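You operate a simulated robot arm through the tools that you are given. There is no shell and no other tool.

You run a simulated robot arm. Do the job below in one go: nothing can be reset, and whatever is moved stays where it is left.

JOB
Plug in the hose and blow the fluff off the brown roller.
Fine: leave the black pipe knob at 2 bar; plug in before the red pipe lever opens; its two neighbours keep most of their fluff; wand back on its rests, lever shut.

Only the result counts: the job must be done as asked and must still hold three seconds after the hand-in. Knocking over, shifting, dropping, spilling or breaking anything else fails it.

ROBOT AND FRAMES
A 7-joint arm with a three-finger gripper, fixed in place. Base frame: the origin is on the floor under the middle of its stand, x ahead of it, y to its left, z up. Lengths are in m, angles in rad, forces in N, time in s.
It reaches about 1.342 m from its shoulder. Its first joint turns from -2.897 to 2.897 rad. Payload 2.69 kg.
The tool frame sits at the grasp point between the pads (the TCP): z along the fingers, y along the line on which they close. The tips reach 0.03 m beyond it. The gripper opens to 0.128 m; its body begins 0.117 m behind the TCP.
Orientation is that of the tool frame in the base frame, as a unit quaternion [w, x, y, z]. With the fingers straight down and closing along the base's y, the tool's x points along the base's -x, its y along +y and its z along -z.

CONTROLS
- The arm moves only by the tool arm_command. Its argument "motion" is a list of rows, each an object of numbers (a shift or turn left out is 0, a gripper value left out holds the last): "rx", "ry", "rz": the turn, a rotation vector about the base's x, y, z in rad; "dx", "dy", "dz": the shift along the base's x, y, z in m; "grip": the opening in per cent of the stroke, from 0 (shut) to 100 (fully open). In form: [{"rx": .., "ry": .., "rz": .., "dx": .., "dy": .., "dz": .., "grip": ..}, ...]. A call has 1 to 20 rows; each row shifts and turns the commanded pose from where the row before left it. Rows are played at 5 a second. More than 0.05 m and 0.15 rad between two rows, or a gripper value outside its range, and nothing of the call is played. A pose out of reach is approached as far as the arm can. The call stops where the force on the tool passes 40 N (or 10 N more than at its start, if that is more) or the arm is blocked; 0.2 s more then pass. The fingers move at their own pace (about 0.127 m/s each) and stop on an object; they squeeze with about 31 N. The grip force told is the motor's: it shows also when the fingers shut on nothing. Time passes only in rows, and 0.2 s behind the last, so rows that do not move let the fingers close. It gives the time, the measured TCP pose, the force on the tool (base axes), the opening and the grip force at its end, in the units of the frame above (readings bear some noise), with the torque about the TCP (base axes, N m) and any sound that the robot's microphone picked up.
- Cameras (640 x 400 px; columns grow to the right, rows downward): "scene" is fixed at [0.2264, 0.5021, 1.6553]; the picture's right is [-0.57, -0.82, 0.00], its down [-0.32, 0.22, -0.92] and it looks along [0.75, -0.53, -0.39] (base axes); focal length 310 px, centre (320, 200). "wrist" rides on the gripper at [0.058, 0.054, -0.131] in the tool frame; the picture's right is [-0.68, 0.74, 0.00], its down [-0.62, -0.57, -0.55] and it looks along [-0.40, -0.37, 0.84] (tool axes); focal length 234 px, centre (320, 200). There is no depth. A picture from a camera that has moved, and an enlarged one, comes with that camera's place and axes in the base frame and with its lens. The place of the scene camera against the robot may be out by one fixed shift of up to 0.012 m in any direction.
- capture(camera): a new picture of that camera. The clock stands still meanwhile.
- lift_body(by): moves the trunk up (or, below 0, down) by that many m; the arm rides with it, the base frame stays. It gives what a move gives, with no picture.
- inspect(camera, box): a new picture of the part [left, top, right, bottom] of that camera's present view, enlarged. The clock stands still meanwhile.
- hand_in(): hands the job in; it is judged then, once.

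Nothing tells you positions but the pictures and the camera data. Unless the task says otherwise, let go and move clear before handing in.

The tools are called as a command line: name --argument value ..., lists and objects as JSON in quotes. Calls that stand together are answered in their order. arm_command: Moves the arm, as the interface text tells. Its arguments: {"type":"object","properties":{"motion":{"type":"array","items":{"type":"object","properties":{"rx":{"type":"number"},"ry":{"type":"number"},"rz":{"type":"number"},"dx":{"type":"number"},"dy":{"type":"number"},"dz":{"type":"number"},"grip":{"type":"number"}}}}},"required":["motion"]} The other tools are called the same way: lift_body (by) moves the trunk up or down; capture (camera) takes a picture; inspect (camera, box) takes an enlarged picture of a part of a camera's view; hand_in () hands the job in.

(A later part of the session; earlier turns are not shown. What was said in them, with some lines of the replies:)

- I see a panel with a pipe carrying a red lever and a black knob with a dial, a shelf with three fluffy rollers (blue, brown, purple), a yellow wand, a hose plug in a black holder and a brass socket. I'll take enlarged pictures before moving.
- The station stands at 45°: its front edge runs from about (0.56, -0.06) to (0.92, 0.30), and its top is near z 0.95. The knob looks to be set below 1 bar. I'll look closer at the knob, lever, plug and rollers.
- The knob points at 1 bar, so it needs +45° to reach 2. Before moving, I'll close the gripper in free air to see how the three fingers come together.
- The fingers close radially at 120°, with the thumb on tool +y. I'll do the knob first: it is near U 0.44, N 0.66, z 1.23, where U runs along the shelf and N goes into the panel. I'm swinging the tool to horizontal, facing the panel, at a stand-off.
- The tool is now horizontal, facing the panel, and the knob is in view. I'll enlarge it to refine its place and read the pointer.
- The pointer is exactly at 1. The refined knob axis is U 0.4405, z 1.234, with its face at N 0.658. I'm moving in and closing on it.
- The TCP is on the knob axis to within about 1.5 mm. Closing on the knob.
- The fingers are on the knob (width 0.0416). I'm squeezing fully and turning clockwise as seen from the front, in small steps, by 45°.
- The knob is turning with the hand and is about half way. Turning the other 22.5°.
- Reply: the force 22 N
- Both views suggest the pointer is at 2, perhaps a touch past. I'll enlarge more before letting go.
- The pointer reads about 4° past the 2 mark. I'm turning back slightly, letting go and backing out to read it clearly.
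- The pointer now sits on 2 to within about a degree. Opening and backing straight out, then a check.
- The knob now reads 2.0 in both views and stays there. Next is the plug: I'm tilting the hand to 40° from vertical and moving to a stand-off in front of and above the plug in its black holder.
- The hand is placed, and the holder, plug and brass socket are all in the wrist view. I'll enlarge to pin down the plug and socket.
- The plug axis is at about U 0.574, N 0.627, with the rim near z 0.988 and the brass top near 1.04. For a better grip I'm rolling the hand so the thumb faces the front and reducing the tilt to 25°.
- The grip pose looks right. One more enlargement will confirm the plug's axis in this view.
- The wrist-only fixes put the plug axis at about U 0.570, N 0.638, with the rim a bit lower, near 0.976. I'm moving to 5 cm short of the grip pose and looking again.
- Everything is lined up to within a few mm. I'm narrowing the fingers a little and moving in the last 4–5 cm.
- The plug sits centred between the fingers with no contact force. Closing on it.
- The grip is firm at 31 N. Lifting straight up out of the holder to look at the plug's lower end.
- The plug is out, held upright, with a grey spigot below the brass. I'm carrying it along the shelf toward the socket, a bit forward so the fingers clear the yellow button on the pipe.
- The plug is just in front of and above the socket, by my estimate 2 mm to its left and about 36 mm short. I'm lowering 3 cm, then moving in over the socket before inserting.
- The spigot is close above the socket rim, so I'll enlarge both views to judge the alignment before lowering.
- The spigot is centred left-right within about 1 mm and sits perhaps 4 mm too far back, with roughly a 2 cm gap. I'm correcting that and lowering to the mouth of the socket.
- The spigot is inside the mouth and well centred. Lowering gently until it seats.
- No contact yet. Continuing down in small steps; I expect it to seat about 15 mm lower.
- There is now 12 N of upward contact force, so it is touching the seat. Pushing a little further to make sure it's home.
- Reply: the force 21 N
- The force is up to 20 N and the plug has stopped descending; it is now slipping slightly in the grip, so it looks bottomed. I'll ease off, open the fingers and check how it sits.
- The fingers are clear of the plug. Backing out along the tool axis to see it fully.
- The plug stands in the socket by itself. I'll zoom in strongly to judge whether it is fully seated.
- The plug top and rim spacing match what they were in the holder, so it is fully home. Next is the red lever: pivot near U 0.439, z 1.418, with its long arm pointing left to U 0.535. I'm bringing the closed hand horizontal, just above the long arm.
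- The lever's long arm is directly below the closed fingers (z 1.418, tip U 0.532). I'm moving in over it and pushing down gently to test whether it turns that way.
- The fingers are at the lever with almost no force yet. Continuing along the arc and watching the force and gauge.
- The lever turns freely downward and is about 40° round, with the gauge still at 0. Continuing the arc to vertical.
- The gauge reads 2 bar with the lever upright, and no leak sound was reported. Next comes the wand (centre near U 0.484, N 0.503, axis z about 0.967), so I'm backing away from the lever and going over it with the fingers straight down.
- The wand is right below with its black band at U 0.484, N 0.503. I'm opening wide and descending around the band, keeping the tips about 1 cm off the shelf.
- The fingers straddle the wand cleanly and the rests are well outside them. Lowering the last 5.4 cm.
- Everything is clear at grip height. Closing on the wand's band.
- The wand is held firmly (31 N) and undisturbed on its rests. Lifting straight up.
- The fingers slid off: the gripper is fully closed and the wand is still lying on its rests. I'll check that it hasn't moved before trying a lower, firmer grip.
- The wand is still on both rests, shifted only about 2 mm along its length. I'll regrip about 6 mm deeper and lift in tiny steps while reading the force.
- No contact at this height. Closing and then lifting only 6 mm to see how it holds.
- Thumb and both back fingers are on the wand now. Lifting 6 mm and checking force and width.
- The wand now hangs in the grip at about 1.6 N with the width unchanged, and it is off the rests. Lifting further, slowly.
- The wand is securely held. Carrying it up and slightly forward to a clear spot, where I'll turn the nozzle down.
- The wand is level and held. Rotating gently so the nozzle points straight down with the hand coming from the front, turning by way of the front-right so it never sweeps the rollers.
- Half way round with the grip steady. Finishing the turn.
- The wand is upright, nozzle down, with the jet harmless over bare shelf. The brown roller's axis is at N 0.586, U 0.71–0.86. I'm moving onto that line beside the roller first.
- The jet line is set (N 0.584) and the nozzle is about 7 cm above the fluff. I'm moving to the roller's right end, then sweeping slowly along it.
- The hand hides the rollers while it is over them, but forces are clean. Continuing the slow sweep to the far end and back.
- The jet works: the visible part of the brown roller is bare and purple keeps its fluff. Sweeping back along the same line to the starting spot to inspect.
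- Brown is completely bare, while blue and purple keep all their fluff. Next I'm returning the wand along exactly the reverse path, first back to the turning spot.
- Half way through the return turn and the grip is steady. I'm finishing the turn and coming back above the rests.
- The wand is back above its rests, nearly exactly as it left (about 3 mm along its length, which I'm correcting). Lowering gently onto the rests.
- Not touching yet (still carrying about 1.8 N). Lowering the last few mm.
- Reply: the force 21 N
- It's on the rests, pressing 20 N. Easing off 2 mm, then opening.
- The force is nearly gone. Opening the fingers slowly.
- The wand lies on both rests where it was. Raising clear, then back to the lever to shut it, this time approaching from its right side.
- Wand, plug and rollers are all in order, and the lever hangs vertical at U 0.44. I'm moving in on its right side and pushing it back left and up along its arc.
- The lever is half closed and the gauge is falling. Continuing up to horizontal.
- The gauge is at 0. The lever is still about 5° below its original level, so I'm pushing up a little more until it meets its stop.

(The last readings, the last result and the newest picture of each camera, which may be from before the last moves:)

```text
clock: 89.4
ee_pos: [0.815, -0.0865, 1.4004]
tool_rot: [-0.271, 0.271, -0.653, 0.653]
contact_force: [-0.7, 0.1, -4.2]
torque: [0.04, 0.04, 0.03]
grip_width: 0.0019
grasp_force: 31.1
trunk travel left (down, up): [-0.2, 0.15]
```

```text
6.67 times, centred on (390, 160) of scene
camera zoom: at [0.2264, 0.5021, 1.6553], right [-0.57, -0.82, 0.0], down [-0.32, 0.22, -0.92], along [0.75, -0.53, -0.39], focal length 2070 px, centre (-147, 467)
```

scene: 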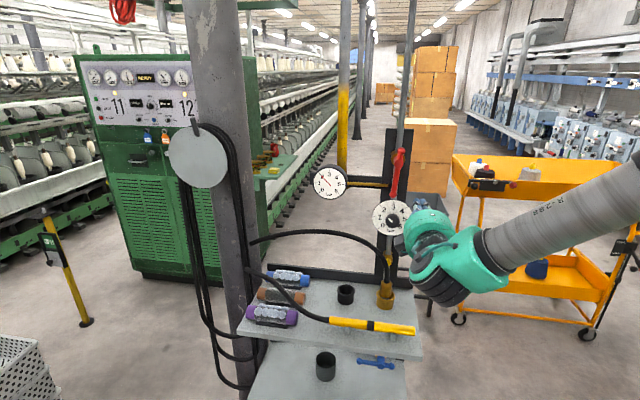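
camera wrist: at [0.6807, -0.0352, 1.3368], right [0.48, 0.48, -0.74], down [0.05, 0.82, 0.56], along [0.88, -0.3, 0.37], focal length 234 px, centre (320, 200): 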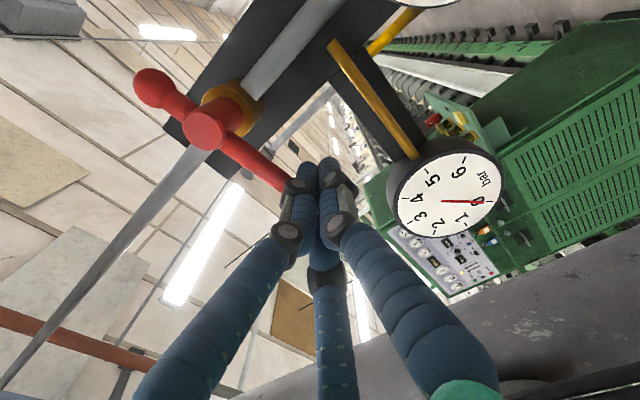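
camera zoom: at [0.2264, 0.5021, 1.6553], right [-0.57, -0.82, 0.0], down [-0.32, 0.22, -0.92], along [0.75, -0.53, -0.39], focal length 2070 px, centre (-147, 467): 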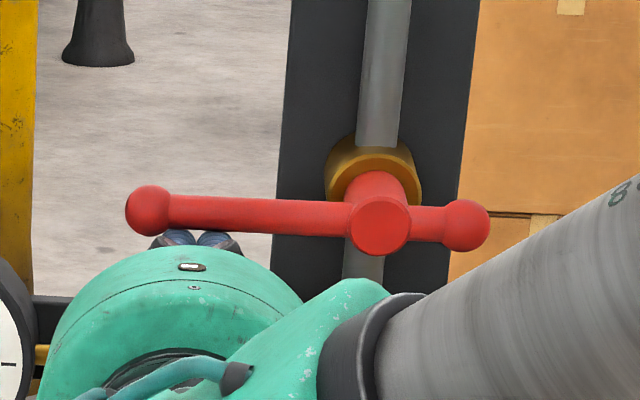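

The lever is back exactly at its original shut position and against its stop. Backing off down and out, then checking that it stays.

arm_command --motion '[{"dz": -0.006, "grip": 0}, {"dz": -0.008}, {"dx": -0.0283, "dy": 0.0283}, {"dx": -0.0283, "dy": 0.0283}, {"dx": -0.0283, "dy": 0.0283}, {"dx": -0.0283, "dy": 0.0283}, {"dx": -0.0283, "dy": 0.0283, "dz": 0.02}, {"dx": -0.02, "dy": 0.02, "dz": 0.04}, {"dz": 0.04}, {"dz": 0.04}, {}]'

capture --camera "scene"

inspect --camera "scene" --box '[300, 120, 440, 240]'

inspect --camera "scene" --box '[230, 250, 430, 370]'

```text
clock: 91.8
ee_pos: [0.6545, 0.0757, 1.5262]
tool_rot: [-0.271, 0.27, -0.652, 0.654]
contact_force: [-0.6, -0.2, 0.4]
torque: [-0.01, -0.01, 0.04]
grip_width: 0.0019
grasp_force: 30.2
trunk travel left (down, up): [-0.2, 0.15]
```

```text
taken
```

scene: 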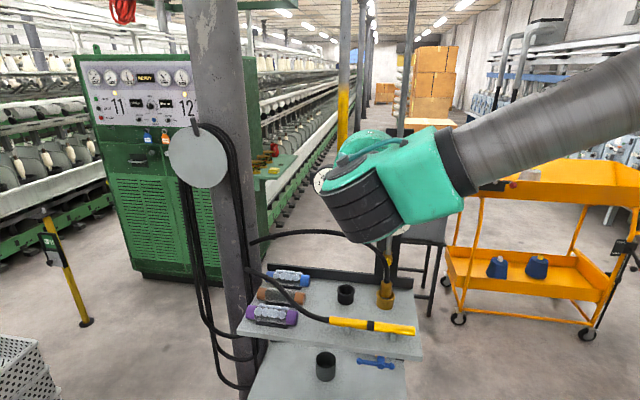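

```text
3.33 times, centred on (370, 180) of scene
camera zoom: at [0.2264, 0.5021, 1.6553], right [-0.57, -0.82, 0.0], down [-0.32, 0.22, -0.92], along [0.75, -0.53, -0.39], focal length 1035 px, centre (153, 267)
```

zoom: 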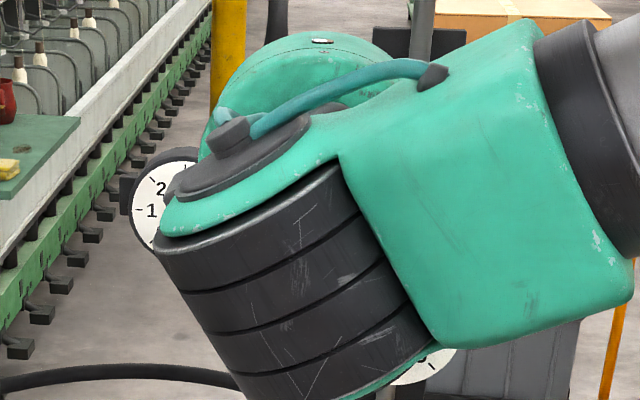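

```text
3.20 times, centred on (330, 310) of scene
camera zoom: at [0.2264, 0.5021, 1.6553], right [-0.57, -0.82, 0.0], down [-0.32, 0.22, -0.92], along [0.75, -0.53, -0.39], focal length 993 px, centre (288, -152)
```

zoom: 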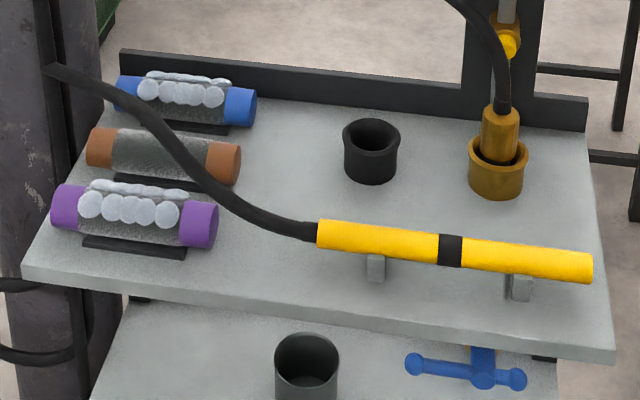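

The shelf looks right, but the arm hides the lever and dial. I'm swinging the hand up to its starting pose for a final check with both cameras.

arm_command --motion '[{"rx": 0.101, "ry": 0.101, "dx": -0.0055, "dy": 0.0117, "dz": 0.003, "grip": 50}, {"rx": 0.101, "ry": 0.101, "dx": -0.0055, "dy": 0.0117, "dz": 0.003}, {"rx": 0.101, "ry": 0.101, "dx": -0.0055, "dy": 0.0117, "dz": 0.003}, {"rx": 0.101, "ry": 0.101, "dx": -0.0055, "dy": 0.0117, "dz": 0.003}, {"rx": 0.101, "ry": 0.101, "dx": -0.0055, "dy": 0.0117, "dz": 0.003}, {"rx": 0.101, "ry": 0.101, "dx": -0.0055, "dy": 0.0117, "dz": 0.003}, {"rx": 0.101, "ry": 0.101, "dx": -0.0055, "dy": 0.0117, "dz": 0.003}, {"rx": 0.101, "ry": 0.101, "dx": -0.0055, "dy": 0.0117, "dz": 0.003}, {"rx": 0.101, "ry": 0.101, "dx": -0.0055, "dy": 0.0117, "dz": 0.003}, {"rx": 0.101, "ry": 0.101, "dx": -0.0055, "dy": 0.0117, "dz": 0.003}, {"rx": 0.101, "ry": 0.101, "dx": -0.0055, "dy": 0.0117, "dz": 0.003}, {}, {}]'

capture --camera "scene"

capture --camera "wrist"

inspect --camera "scene" --box '[300, 130, 440, 250]'

inspect --camera "scene" --box '[365, 190, 425, 240]'

```text
clock: 94.6
ee_pos: [0.5907, 0.206, 1.5599]
tool_rot: [0.001, -0.383, 0.924, 0.001]
contact_force: [-0.2, 0.0, -0.6]
torque: [-0.01, -0.01, -0.03]
grip_width: 0.0641
grasp_force: 0.0
trunk travel left (down, up): [-0.2, 0.15]
```

```text
taken
```

scene: 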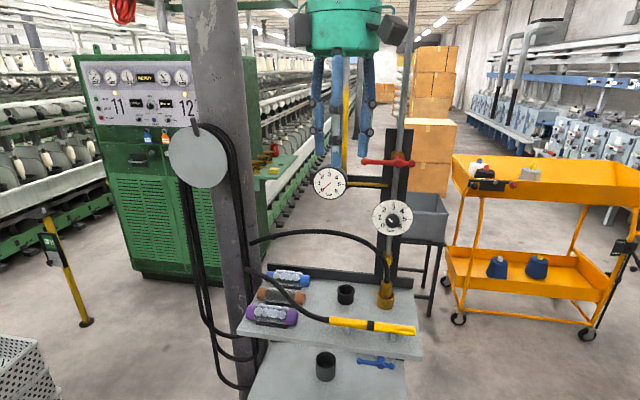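

```text
taken
camera wrist: at [0.5115, 0.2011, 1.6911], right [-0.04, 1.0, 0.0], down [0.83, 0.03, 0.55], along [0.55, 0.02, -0.84], focal length 234 px, centre (320, 200)
```

wrist: 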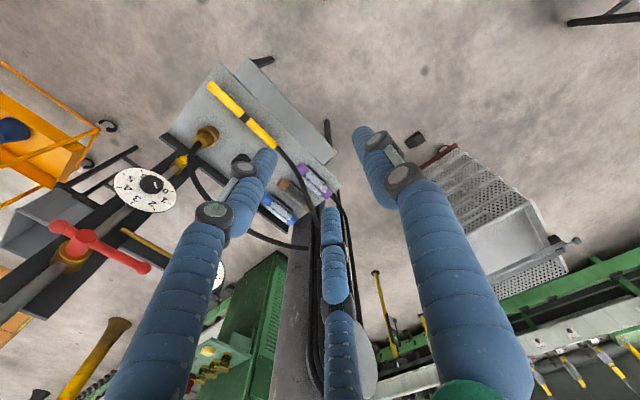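

```text
3.33 times, centred on (370, 190) of scene
camera zoom: at [0.2264, 0.5021, 1.6553], right [-0.57, -0.82, 0.0], down [-0.32, 0.22, -0.92], along [0.75, -0.53, -0.39], focal length 1035 px, centre (153, 233)
```

zoom: 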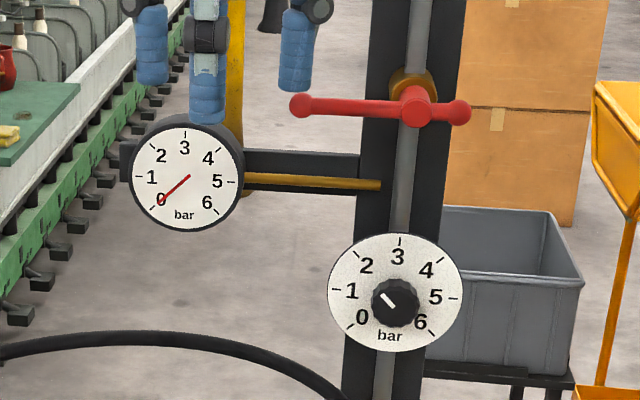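

```text
8.00 times, centred on (395, 215) of scene
camera zoom: at [0.2264, 0.5021, 1.6553], right [-0.57, -0.82, 0.0], down [-0.32, 0.22, -0.92], along [0.75, -0.53, -0.39], focal length 2483 px, centre (-280, 80)
```

zoom: 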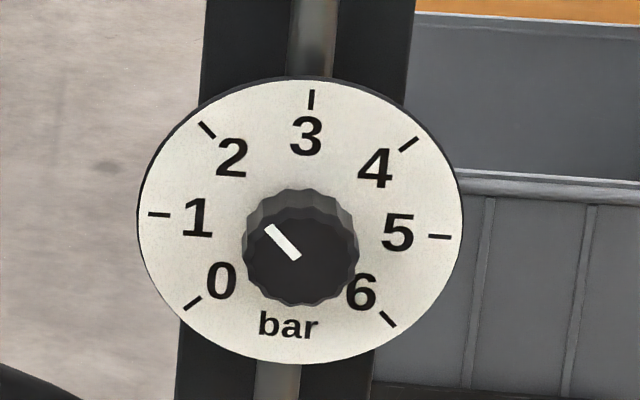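

The lever is shut and level, the gauge reads 0 and the knob is at 2 bar. Last, a close look at the rollers, wand and plug from above.

inspect --camera "wrist" --box '[180, 60, 350, 240]'

inspect --camera "scene" --box '[240, 255, 320, 335]'

inspect --camera "scene" --box '[315, 270, 425, 350]'

```text
2.22 times, centred on (265, 150) of wrist
camera zoom: at [0.5115, 0.2011, 1.6911], right [-0.04, 1.0, 0.0], down [0.83, 0.03, 0.55], along [0.55, 0.02, -0.84], focal length 520 px, centre (442, 311)
```

zoom: 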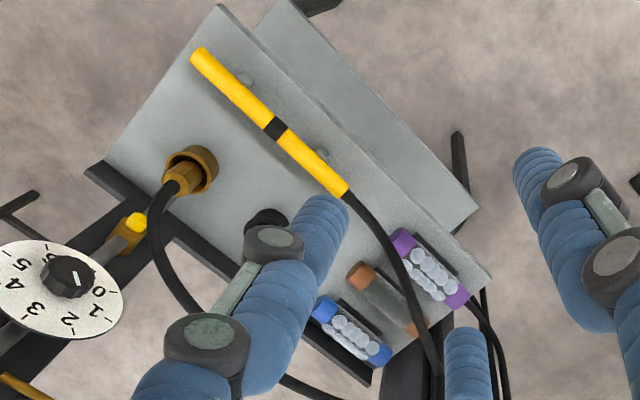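

```text
5.00 times, centred on (280, 295) of scene
camera zoom: at [0.2264, 0.5021, 1.6553], right [-0.57, -0.82, 0.0], down [-0.32, 0.22, -0.92], along [0.75, -0.53, -0.39], focal length 1552 px, centre (520, -275)
```

zoom: 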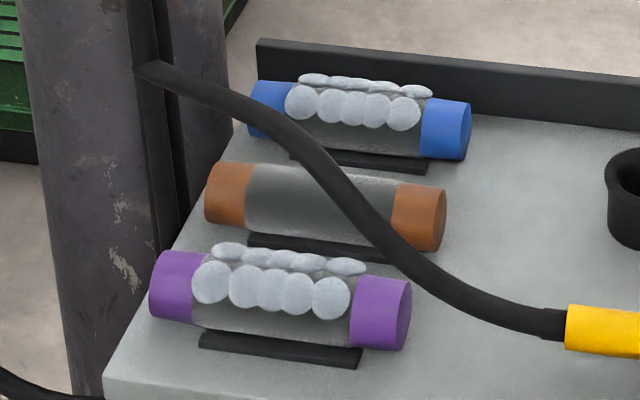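

```text
5.00 times, centred on (370, 310) of scene
camera zoom: at [0.2264, 0.5021, 1.6553], right [-0.57, -0.82, 0.0], down [-0.32, 0.22, -0.92], along [0.75, -0.53, -0.39], focal length 1552 px, centre (70, -350)
```

zoom: 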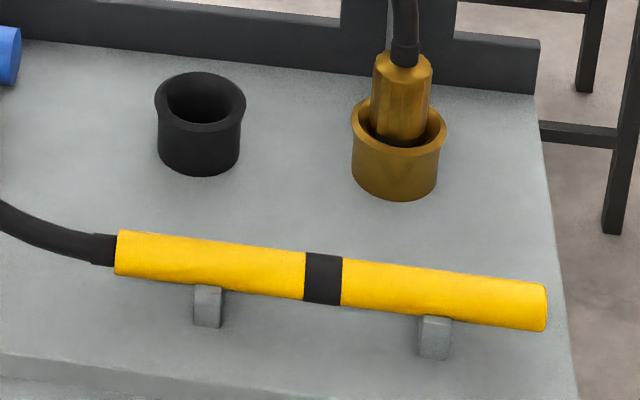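

Every check passes: the brown roller is bare from both views and its neighbours are still full. The plug is in the socket, the wand is on its two rests, the lever is shut, the knob is at 2 bar and the hand is clear. Handing in.

hand_in

```text
The job is handed in.
```

The job is done and handed in; I haven't seen a verdict.

- **Hose:** the plug is seated in the brass socket. It went in before I opened the lever, and the gauge then read 2 bar with no leak sound reported.
- **Brown roller:** its fluff is all blown off in both camera views. The blue and purple rollers show no visible loss.
- **Knob:** it was at 1 bar, so I turned it to 2 bar and left it there.
- **Wand:** it is back on both rests, within a few millimetres of where it started. My first grip slipped off it and nudged it about 2 mm. I regripped deeper and put the offset right when I set it down.
- **Lever:** it is shut against its stop, and the gauge reads 0.

I let go of everything and moved the hand clear before handing in. In the last pictures nothing else looked moved or knocked over.
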